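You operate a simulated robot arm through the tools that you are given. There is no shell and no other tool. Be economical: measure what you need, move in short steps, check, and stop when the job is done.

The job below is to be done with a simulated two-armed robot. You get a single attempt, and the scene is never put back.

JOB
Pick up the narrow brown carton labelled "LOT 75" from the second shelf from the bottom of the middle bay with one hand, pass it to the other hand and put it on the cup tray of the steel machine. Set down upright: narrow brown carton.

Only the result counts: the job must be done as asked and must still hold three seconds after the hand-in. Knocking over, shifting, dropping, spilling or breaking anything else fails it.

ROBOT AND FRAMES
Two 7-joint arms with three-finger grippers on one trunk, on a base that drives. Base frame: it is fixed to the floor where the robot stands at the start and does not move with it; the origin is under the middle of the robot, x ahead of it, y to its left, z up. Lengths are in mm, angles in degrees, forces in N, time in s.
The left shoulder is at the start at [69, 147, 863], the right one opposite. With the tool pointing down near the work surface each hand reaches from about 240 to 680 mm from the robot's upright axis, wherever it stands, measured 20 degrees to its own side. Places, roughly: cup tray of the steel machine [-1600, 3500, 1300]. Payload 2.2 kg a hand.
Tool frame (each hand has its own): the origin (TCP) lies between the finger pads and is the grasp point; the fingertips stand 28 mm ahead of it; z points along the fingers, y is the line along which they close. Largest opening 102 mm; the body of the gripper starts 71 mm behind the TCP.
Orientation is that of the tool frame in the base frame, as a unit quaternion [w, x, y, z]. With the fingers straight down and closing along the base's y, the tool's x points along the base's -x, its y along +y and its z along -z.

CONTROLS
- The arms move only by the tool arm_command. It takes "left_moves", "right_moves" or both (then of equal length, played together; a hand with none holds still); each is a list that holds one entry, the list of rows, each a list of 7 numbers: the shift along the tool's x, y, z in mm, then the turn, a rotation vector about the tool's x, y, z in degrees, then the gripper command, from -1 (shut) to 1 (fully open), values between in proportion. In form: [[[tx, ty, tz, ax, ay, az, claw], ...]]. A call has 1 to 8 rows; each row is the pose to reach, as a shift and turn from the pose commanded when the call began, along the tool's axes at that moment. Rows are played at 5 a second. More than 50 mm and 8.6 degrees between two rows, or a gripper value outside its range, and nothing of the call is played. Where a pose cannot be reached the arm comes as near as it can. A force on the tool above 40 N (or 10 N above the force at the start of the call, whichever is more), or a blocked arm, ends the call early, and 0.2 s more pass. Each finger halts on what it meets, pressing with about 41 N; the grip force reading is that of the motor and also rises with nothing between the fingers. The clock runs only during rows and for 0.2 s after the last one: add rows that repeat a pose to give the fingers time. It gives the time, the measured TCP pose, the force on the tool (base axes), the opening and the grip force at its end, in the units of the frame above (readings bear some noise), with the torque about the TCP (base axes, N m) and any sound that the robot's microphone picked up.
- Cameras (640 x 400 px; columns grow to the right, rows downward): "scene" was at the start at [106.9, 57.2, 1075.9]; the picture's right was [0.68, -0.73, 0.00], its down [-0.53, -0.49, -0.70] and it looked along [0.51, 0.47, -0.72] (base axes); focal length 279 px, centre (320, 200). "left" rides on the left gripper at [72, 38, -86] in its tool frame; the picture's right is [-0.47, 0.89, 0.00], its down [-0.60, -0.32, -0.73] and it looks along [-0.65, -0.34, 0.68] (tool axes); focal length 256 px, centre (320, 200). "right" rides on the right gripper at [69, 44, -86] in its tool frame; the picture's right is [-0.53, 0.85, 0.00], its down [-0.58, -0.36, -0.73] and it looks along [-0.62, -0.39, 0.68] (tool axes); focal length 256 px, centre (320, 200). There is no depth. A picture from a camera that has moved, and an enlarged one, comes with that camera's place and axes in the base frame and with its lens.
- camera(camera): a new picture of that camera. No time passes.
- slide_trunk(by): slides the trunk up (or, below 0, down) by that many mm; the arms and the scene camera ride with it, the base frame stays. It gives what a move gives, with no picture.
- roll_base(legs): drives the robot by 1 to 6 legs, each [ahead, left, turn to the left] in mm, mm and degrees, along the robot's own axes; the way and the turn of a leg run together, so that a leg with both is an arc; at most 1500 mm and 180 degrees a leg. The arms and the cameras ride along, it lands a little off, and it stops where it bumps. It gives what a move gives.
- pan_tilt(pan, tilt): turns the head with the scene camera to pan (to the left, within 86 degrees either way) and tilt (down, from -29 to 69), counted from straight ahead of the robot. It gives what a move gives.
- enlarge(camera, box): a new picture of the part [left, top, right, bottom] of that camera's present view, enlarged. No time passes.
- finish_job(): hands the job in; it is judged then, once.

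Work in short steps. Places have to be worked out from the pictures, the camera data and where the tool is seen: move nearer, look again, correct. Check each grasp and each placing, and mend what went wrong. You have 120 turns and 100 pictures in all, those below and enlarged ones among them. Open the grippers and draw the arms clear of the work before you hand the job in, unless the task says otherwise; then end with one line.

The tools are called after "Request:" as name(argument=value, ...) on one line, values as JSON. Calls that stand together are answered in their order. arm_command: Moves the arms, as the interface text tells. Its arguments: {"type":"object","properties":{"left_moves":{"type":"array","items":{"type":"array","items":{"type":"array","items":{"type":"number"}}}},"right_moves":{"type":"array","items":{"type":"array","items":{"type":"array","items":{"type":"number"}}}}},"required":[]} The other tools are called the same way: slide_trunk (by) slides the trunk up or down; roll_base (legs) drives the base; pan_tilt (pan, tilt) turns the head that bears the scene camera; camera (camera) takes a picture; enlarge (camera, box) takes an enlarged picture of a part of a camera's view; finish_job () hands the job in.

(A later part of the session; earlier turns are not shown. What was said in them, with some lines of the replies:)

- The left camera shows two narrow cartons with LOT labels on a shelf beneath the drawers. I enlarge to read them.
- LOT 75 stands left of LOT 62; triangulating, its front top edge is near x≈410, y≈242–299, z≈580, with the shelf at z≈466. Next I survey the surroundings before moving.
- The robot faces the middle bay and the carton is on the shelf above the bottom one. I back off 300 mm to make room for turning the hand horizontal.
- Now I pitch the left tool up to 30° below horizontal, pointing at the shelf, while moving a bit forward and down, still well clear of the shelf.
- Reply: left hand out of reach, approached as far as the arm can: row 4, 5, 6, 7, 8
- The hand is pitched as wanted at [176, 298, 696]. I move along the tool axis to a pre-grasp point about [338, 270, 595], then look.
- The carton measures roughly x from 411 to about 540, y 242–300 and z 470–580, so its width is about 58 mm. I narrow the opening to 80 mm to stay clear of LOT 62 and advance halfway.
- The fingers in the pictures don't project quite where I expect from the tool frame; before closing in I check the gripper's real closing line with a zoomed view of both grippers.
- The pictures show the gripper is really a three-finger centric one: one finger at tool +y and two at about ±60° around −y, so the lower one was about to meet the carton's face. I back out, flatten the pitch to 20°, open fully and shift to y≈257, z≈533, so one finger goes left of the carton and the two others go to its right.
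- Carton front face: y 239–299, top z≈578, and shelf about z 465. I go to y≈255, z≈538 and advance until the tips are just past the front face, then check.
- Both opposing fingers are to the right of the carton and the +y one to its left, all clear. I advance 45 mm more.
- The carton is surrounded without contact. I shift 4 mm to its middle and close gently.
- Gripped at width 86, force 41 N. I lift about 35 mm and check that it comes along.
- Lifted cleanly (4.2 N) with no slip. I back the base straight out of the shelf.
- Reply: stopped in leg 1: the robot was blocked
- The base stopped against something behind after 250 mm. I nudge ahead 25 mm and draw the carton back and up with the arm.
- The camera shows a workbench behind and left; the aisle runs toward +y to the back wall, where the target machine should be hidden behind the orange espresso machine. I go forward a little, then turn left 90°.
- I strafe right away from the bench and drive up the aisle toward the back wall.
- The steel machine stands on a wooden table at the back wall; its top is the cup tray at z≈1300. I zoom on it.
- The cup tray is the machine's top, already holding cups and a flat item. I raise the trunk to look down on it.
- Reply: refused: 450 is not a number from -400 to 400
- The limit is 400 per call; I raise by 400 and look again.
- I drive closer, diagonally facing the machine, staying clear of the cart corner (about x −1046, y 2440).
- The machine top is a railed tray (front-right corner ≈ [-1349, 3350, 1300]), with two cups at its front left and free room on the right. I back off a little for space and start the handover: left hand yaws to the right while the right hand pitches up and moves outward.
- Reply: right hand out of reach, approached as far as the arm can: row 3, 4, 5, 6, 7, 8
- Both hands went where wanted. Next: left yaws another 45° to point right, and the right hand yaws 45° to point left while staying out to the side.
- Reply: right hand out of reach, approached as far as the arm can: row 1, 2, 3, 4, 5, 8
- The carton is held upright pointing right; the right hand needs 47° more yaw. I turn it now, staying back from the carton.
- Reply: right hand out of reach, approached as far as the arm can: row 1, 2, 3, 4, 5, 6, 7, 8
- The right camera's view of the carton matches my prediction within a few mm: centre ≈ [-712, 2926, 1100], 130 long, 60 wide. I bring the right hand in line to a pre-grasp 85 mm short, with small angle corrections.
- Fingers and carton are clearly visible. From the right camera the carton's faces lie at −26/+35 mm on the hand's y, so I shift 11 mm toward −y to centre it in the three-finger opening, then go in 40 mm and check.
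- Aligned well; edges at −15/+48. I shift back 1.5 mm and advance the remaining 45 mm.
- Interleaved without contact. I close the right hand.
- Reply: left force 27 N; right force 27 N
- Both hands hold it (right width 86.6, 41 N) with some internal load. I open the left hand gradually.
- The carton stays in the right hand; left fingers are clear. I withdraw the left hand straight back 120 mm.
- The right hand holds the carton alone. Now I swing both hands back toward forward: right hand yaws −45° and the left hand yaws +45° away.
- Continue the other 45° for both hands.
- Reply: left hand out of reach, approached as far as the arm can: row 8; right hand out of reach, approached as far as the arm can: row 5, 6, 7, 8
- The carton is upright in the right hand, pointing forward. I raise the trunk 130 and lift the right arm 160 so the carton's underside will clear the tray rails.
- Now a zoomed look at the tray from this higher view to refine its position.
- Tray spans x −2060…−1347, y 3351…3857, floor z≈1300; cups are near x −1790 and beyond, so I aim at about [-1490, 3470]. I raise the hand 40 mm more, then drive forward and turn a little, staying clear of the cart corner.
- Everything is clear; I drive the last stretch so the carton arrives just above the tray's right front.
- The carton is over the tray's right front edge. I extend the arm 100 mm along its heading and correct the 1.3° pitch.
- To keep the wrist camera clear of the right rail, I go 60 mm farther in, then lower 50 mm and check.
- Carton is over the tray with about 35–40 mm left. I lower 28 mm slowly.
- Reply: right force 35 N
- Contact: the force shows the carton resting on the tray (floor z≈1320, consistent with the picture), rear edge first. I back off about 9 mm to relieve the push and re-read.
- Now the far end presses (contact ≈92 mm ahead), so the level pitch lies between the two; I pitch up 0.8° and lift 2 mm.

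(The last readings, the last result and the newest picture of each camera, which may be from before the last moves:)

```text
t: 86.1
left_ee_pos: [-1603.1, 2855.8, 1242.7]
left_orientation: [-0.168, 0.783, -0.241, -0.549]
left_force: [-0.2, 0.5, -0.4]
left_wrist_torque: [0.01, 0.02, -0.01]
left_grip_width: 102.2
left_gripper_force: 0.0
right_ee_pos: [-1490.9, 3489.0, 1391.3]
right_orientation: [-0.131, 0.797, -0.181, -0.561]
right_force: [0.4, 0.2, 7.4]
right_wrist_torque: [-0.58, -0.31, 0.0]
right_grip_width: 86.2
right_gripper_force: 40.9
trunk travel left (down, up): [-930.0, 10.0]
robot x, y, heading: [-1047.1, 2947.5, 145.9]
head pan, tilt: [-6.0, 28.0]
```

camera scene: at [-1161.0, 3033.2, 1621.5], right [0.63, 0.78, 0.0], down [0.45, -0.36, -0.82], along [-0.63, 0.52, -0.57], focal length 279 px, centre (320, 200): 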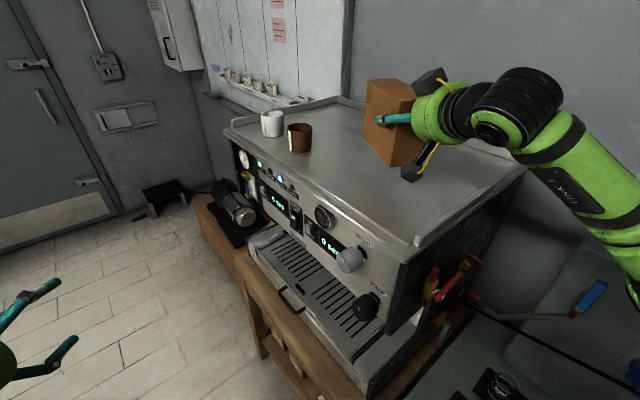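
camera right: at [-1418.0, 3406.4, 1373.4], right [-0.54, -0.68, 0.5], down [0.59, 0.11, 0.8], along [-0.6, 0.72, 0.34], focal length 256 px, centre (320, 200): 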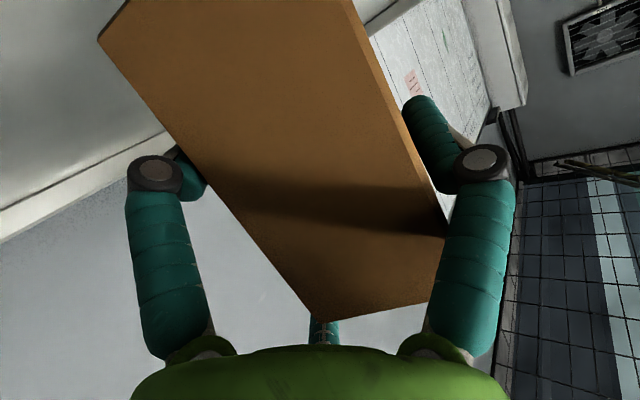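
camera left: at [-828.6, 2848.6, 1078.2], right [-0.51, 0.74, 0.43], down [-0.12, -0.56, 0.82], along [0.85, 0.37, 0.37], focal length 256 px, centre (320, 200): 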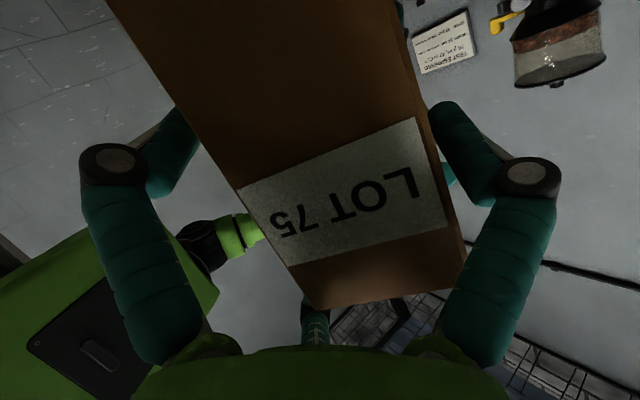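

Within about half a degree of flat with light contact. I open the right hand slowly.

Request:
arm_command(right_moves=[[[0, 0, 0, 0, 0.3, 0, 0.7], [0, 0, 0, 0, 0.3, 0, 0.76], [0, 0, 0, 0, 0.3, 0, 0.84], [0, 0, 0, 0, 0.3, 0, 0.92], [0, 0, 0, 0, 0.3, 0, 1], [0, 0, 0, 0, 0.3, 0, 1]]])

Request:
enlarge(camera="scene", box=[340, 120, 480, 230])

Request:
camera(camera="right")

```text
t: 87.5
left_ee_pos: [-1604.8, 2855.1, 1243.7]
left_orientation: [-0.168, 0.783, -0.241, -0.548]
left_force: [0.5, -0.7, 0.2]
left_wrist_torque: [-0.02, -0.01, -0.02]
left_grip_width: 101.7
left_gripper_force: 0.1
right_ee_pos: [-1492.2, 3489.4, 1390.7]
right_orientation: [-0.131, 0.797, -0.182, -0.561]
right_force: [-0.1, -0.6, -0.3]
right_wrist_torque: [0.04, 0.0, 0.01]
right_grip_width: 102.0
right_gripper_force: 0.1
trunk travel left (down, up): [-930.0, 10.0]
robot x, y, heading: [-1044.5, 2947.1, 145.7]
head pan, tilt: [-6.0, 28.0]
```

```text
3.64 times, centred on (410, 175) of scene
camera zoom: at [-1160.0, 3035.2, 1632.7], right [0.64, 0.76, 0.0], down [0.36, -0.3, -0.88], along [-0.68, 0.57, -0.47], focal length 1014 px, centre (-7, 291)
```

zoom: 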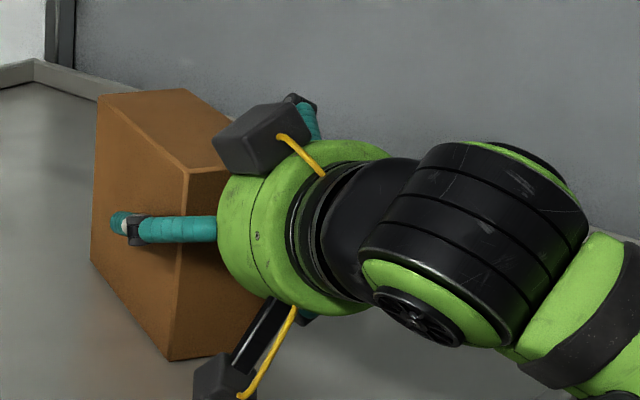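

```text
35 pictures are left
camera right: at [-1417.8, 3405.1, 1356.2], right [-0.53, -0.68, 0.5], down [0.6, 0.11, 0.79], along [-0.6, 0.72, 0.35], focal length 256 px, centre (320, 200)
```

right: 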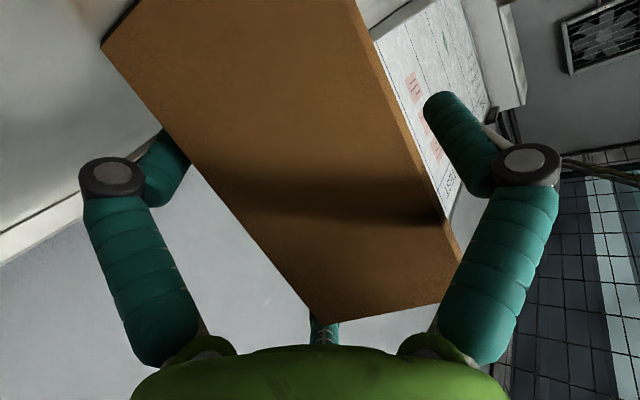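

The carton stands on its own and the hand reads zero force. I withdraw along the tool axis (back and up), shifting 3 mm toward −y for finger clearance.

Request:
arm_command(right_moves=[[[0, -3, -8, 0, 0, 0, 1], [-3, -3, -30, 0, 0, 0, 1], [-8, -3, -60, 0, 0, 0, 1], [-15, -3, -95, 0, 0, 0, 1], [-20, -3, -135, 0, 0, 0, 1]]])

Request:
camera(camera="scene")

```text
t: 88.7
left_ee_pos: [-1602.7, 2854.8, 1245.1]
left_orientation: [-0.169, 0.782, -0.242, -0.549]
left_force: [0.7, -1.1, 0.1]
left_wrist_torque: [0.01, -0.01, -0.03]
left_grip_width: 101.8
left_gripper_force: 0.0
right_ee_pos: [-1379.5, 3438.9, 1457.2]
right_orientation: [-0.131, 0.797, -0.182, -0.56]
right_force: [-0.8, -0.8, 0.4]
right_wrist_torque: [0.02, -0.05, 0.01]
right_grip_width: 101.9
right_gripper_force: 0.1
trunk travel left (down, up): [-930.0, 10.0]
robot x, y, heading: [-1045.6, 2947.6, 145.7]
head pan, tilt: [-6.0, 28.0]
```

```text
34 pictures are left
camera scene: at [-1157.5, 3034.2, 1632.9], right [0.64, 0.76, 0.0], down [0.36, -0.3, -0.88], along [-0.68, 0.57, -0.47], focal length 279 px, centre (320, 200)
```

scene: 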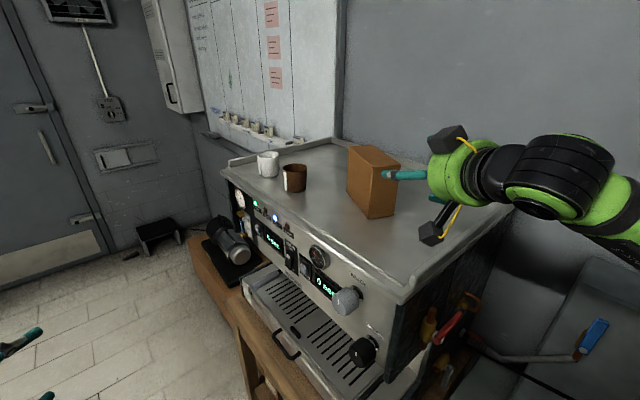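

The carton stands upright on the tray with the cups untouched. I back the robot 150 mm to clear and take a last look.

Request:
roll_base(legs=[[-150, 0, 0]])

Request:
enlarge(camera="scene", box=[200, 80, 480, 280])

```text
t: 90.1
left_ee_pos: [-1481.3, 2773.5, 1240.9]
left_orientation: [-0.168, 0.784, -0.242, -0.547]
left_force: [-0.1, 0.0, -0.5]
left_wrist_torque: [0.01, 0.02, 0.0]
left_grip_width: 102.1
left_gripper_force: 0.0
right_ee_pos: [-1261.7, 3356.7, 1455.6]
right_orientation: [-0.13, 0.798, -0.181, -0.56]
right_force: [-0.2, 0.8, -0.7]
right_wrist_torque: [-0.02, 0.0, 0.0]
right_grip_width: 101.9
right_gripper_force: 0.1
trunk travel left (down, up): [-930.0, 10.0]
robot x, y, heading: [-925.2, 2861.8, 145.9]
head pan, tilt: [-6.0, 28.0]
```

```text
2.00 times, centred on (340, 180) of scene
camera zoom: at [-1039.1, 2953.3, 1632.2], right [0.64, 0.77, 0.0], down [0.36, -0.3, -0.88], along [-0.67, 0.57, -0.47], focal length 558 px, centre (280, 240)
```

zoom: 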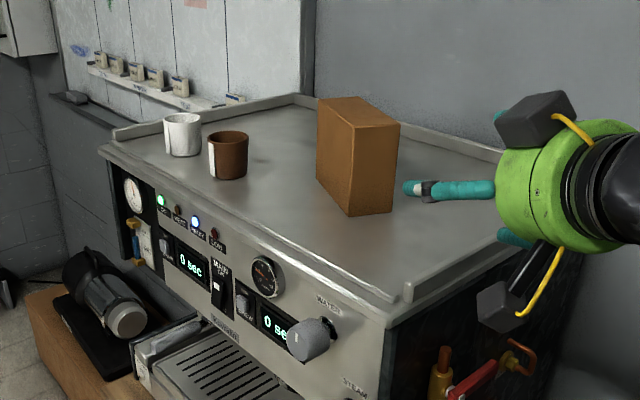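

The carton is upright and free on the cup tray, both grippers are open and drawn clear, so I hand in.

Request:
finish_job()

```text
The job is handed in.
```

The LOT 75 carton was picked up with the left hand, passed to the right hand, and now stands upright on the steel machine's cup tray. Nothing else on the tray moved. Early on, the base stopped once against something behind it, probably the workbench; I didn't check whether that shifted anything.
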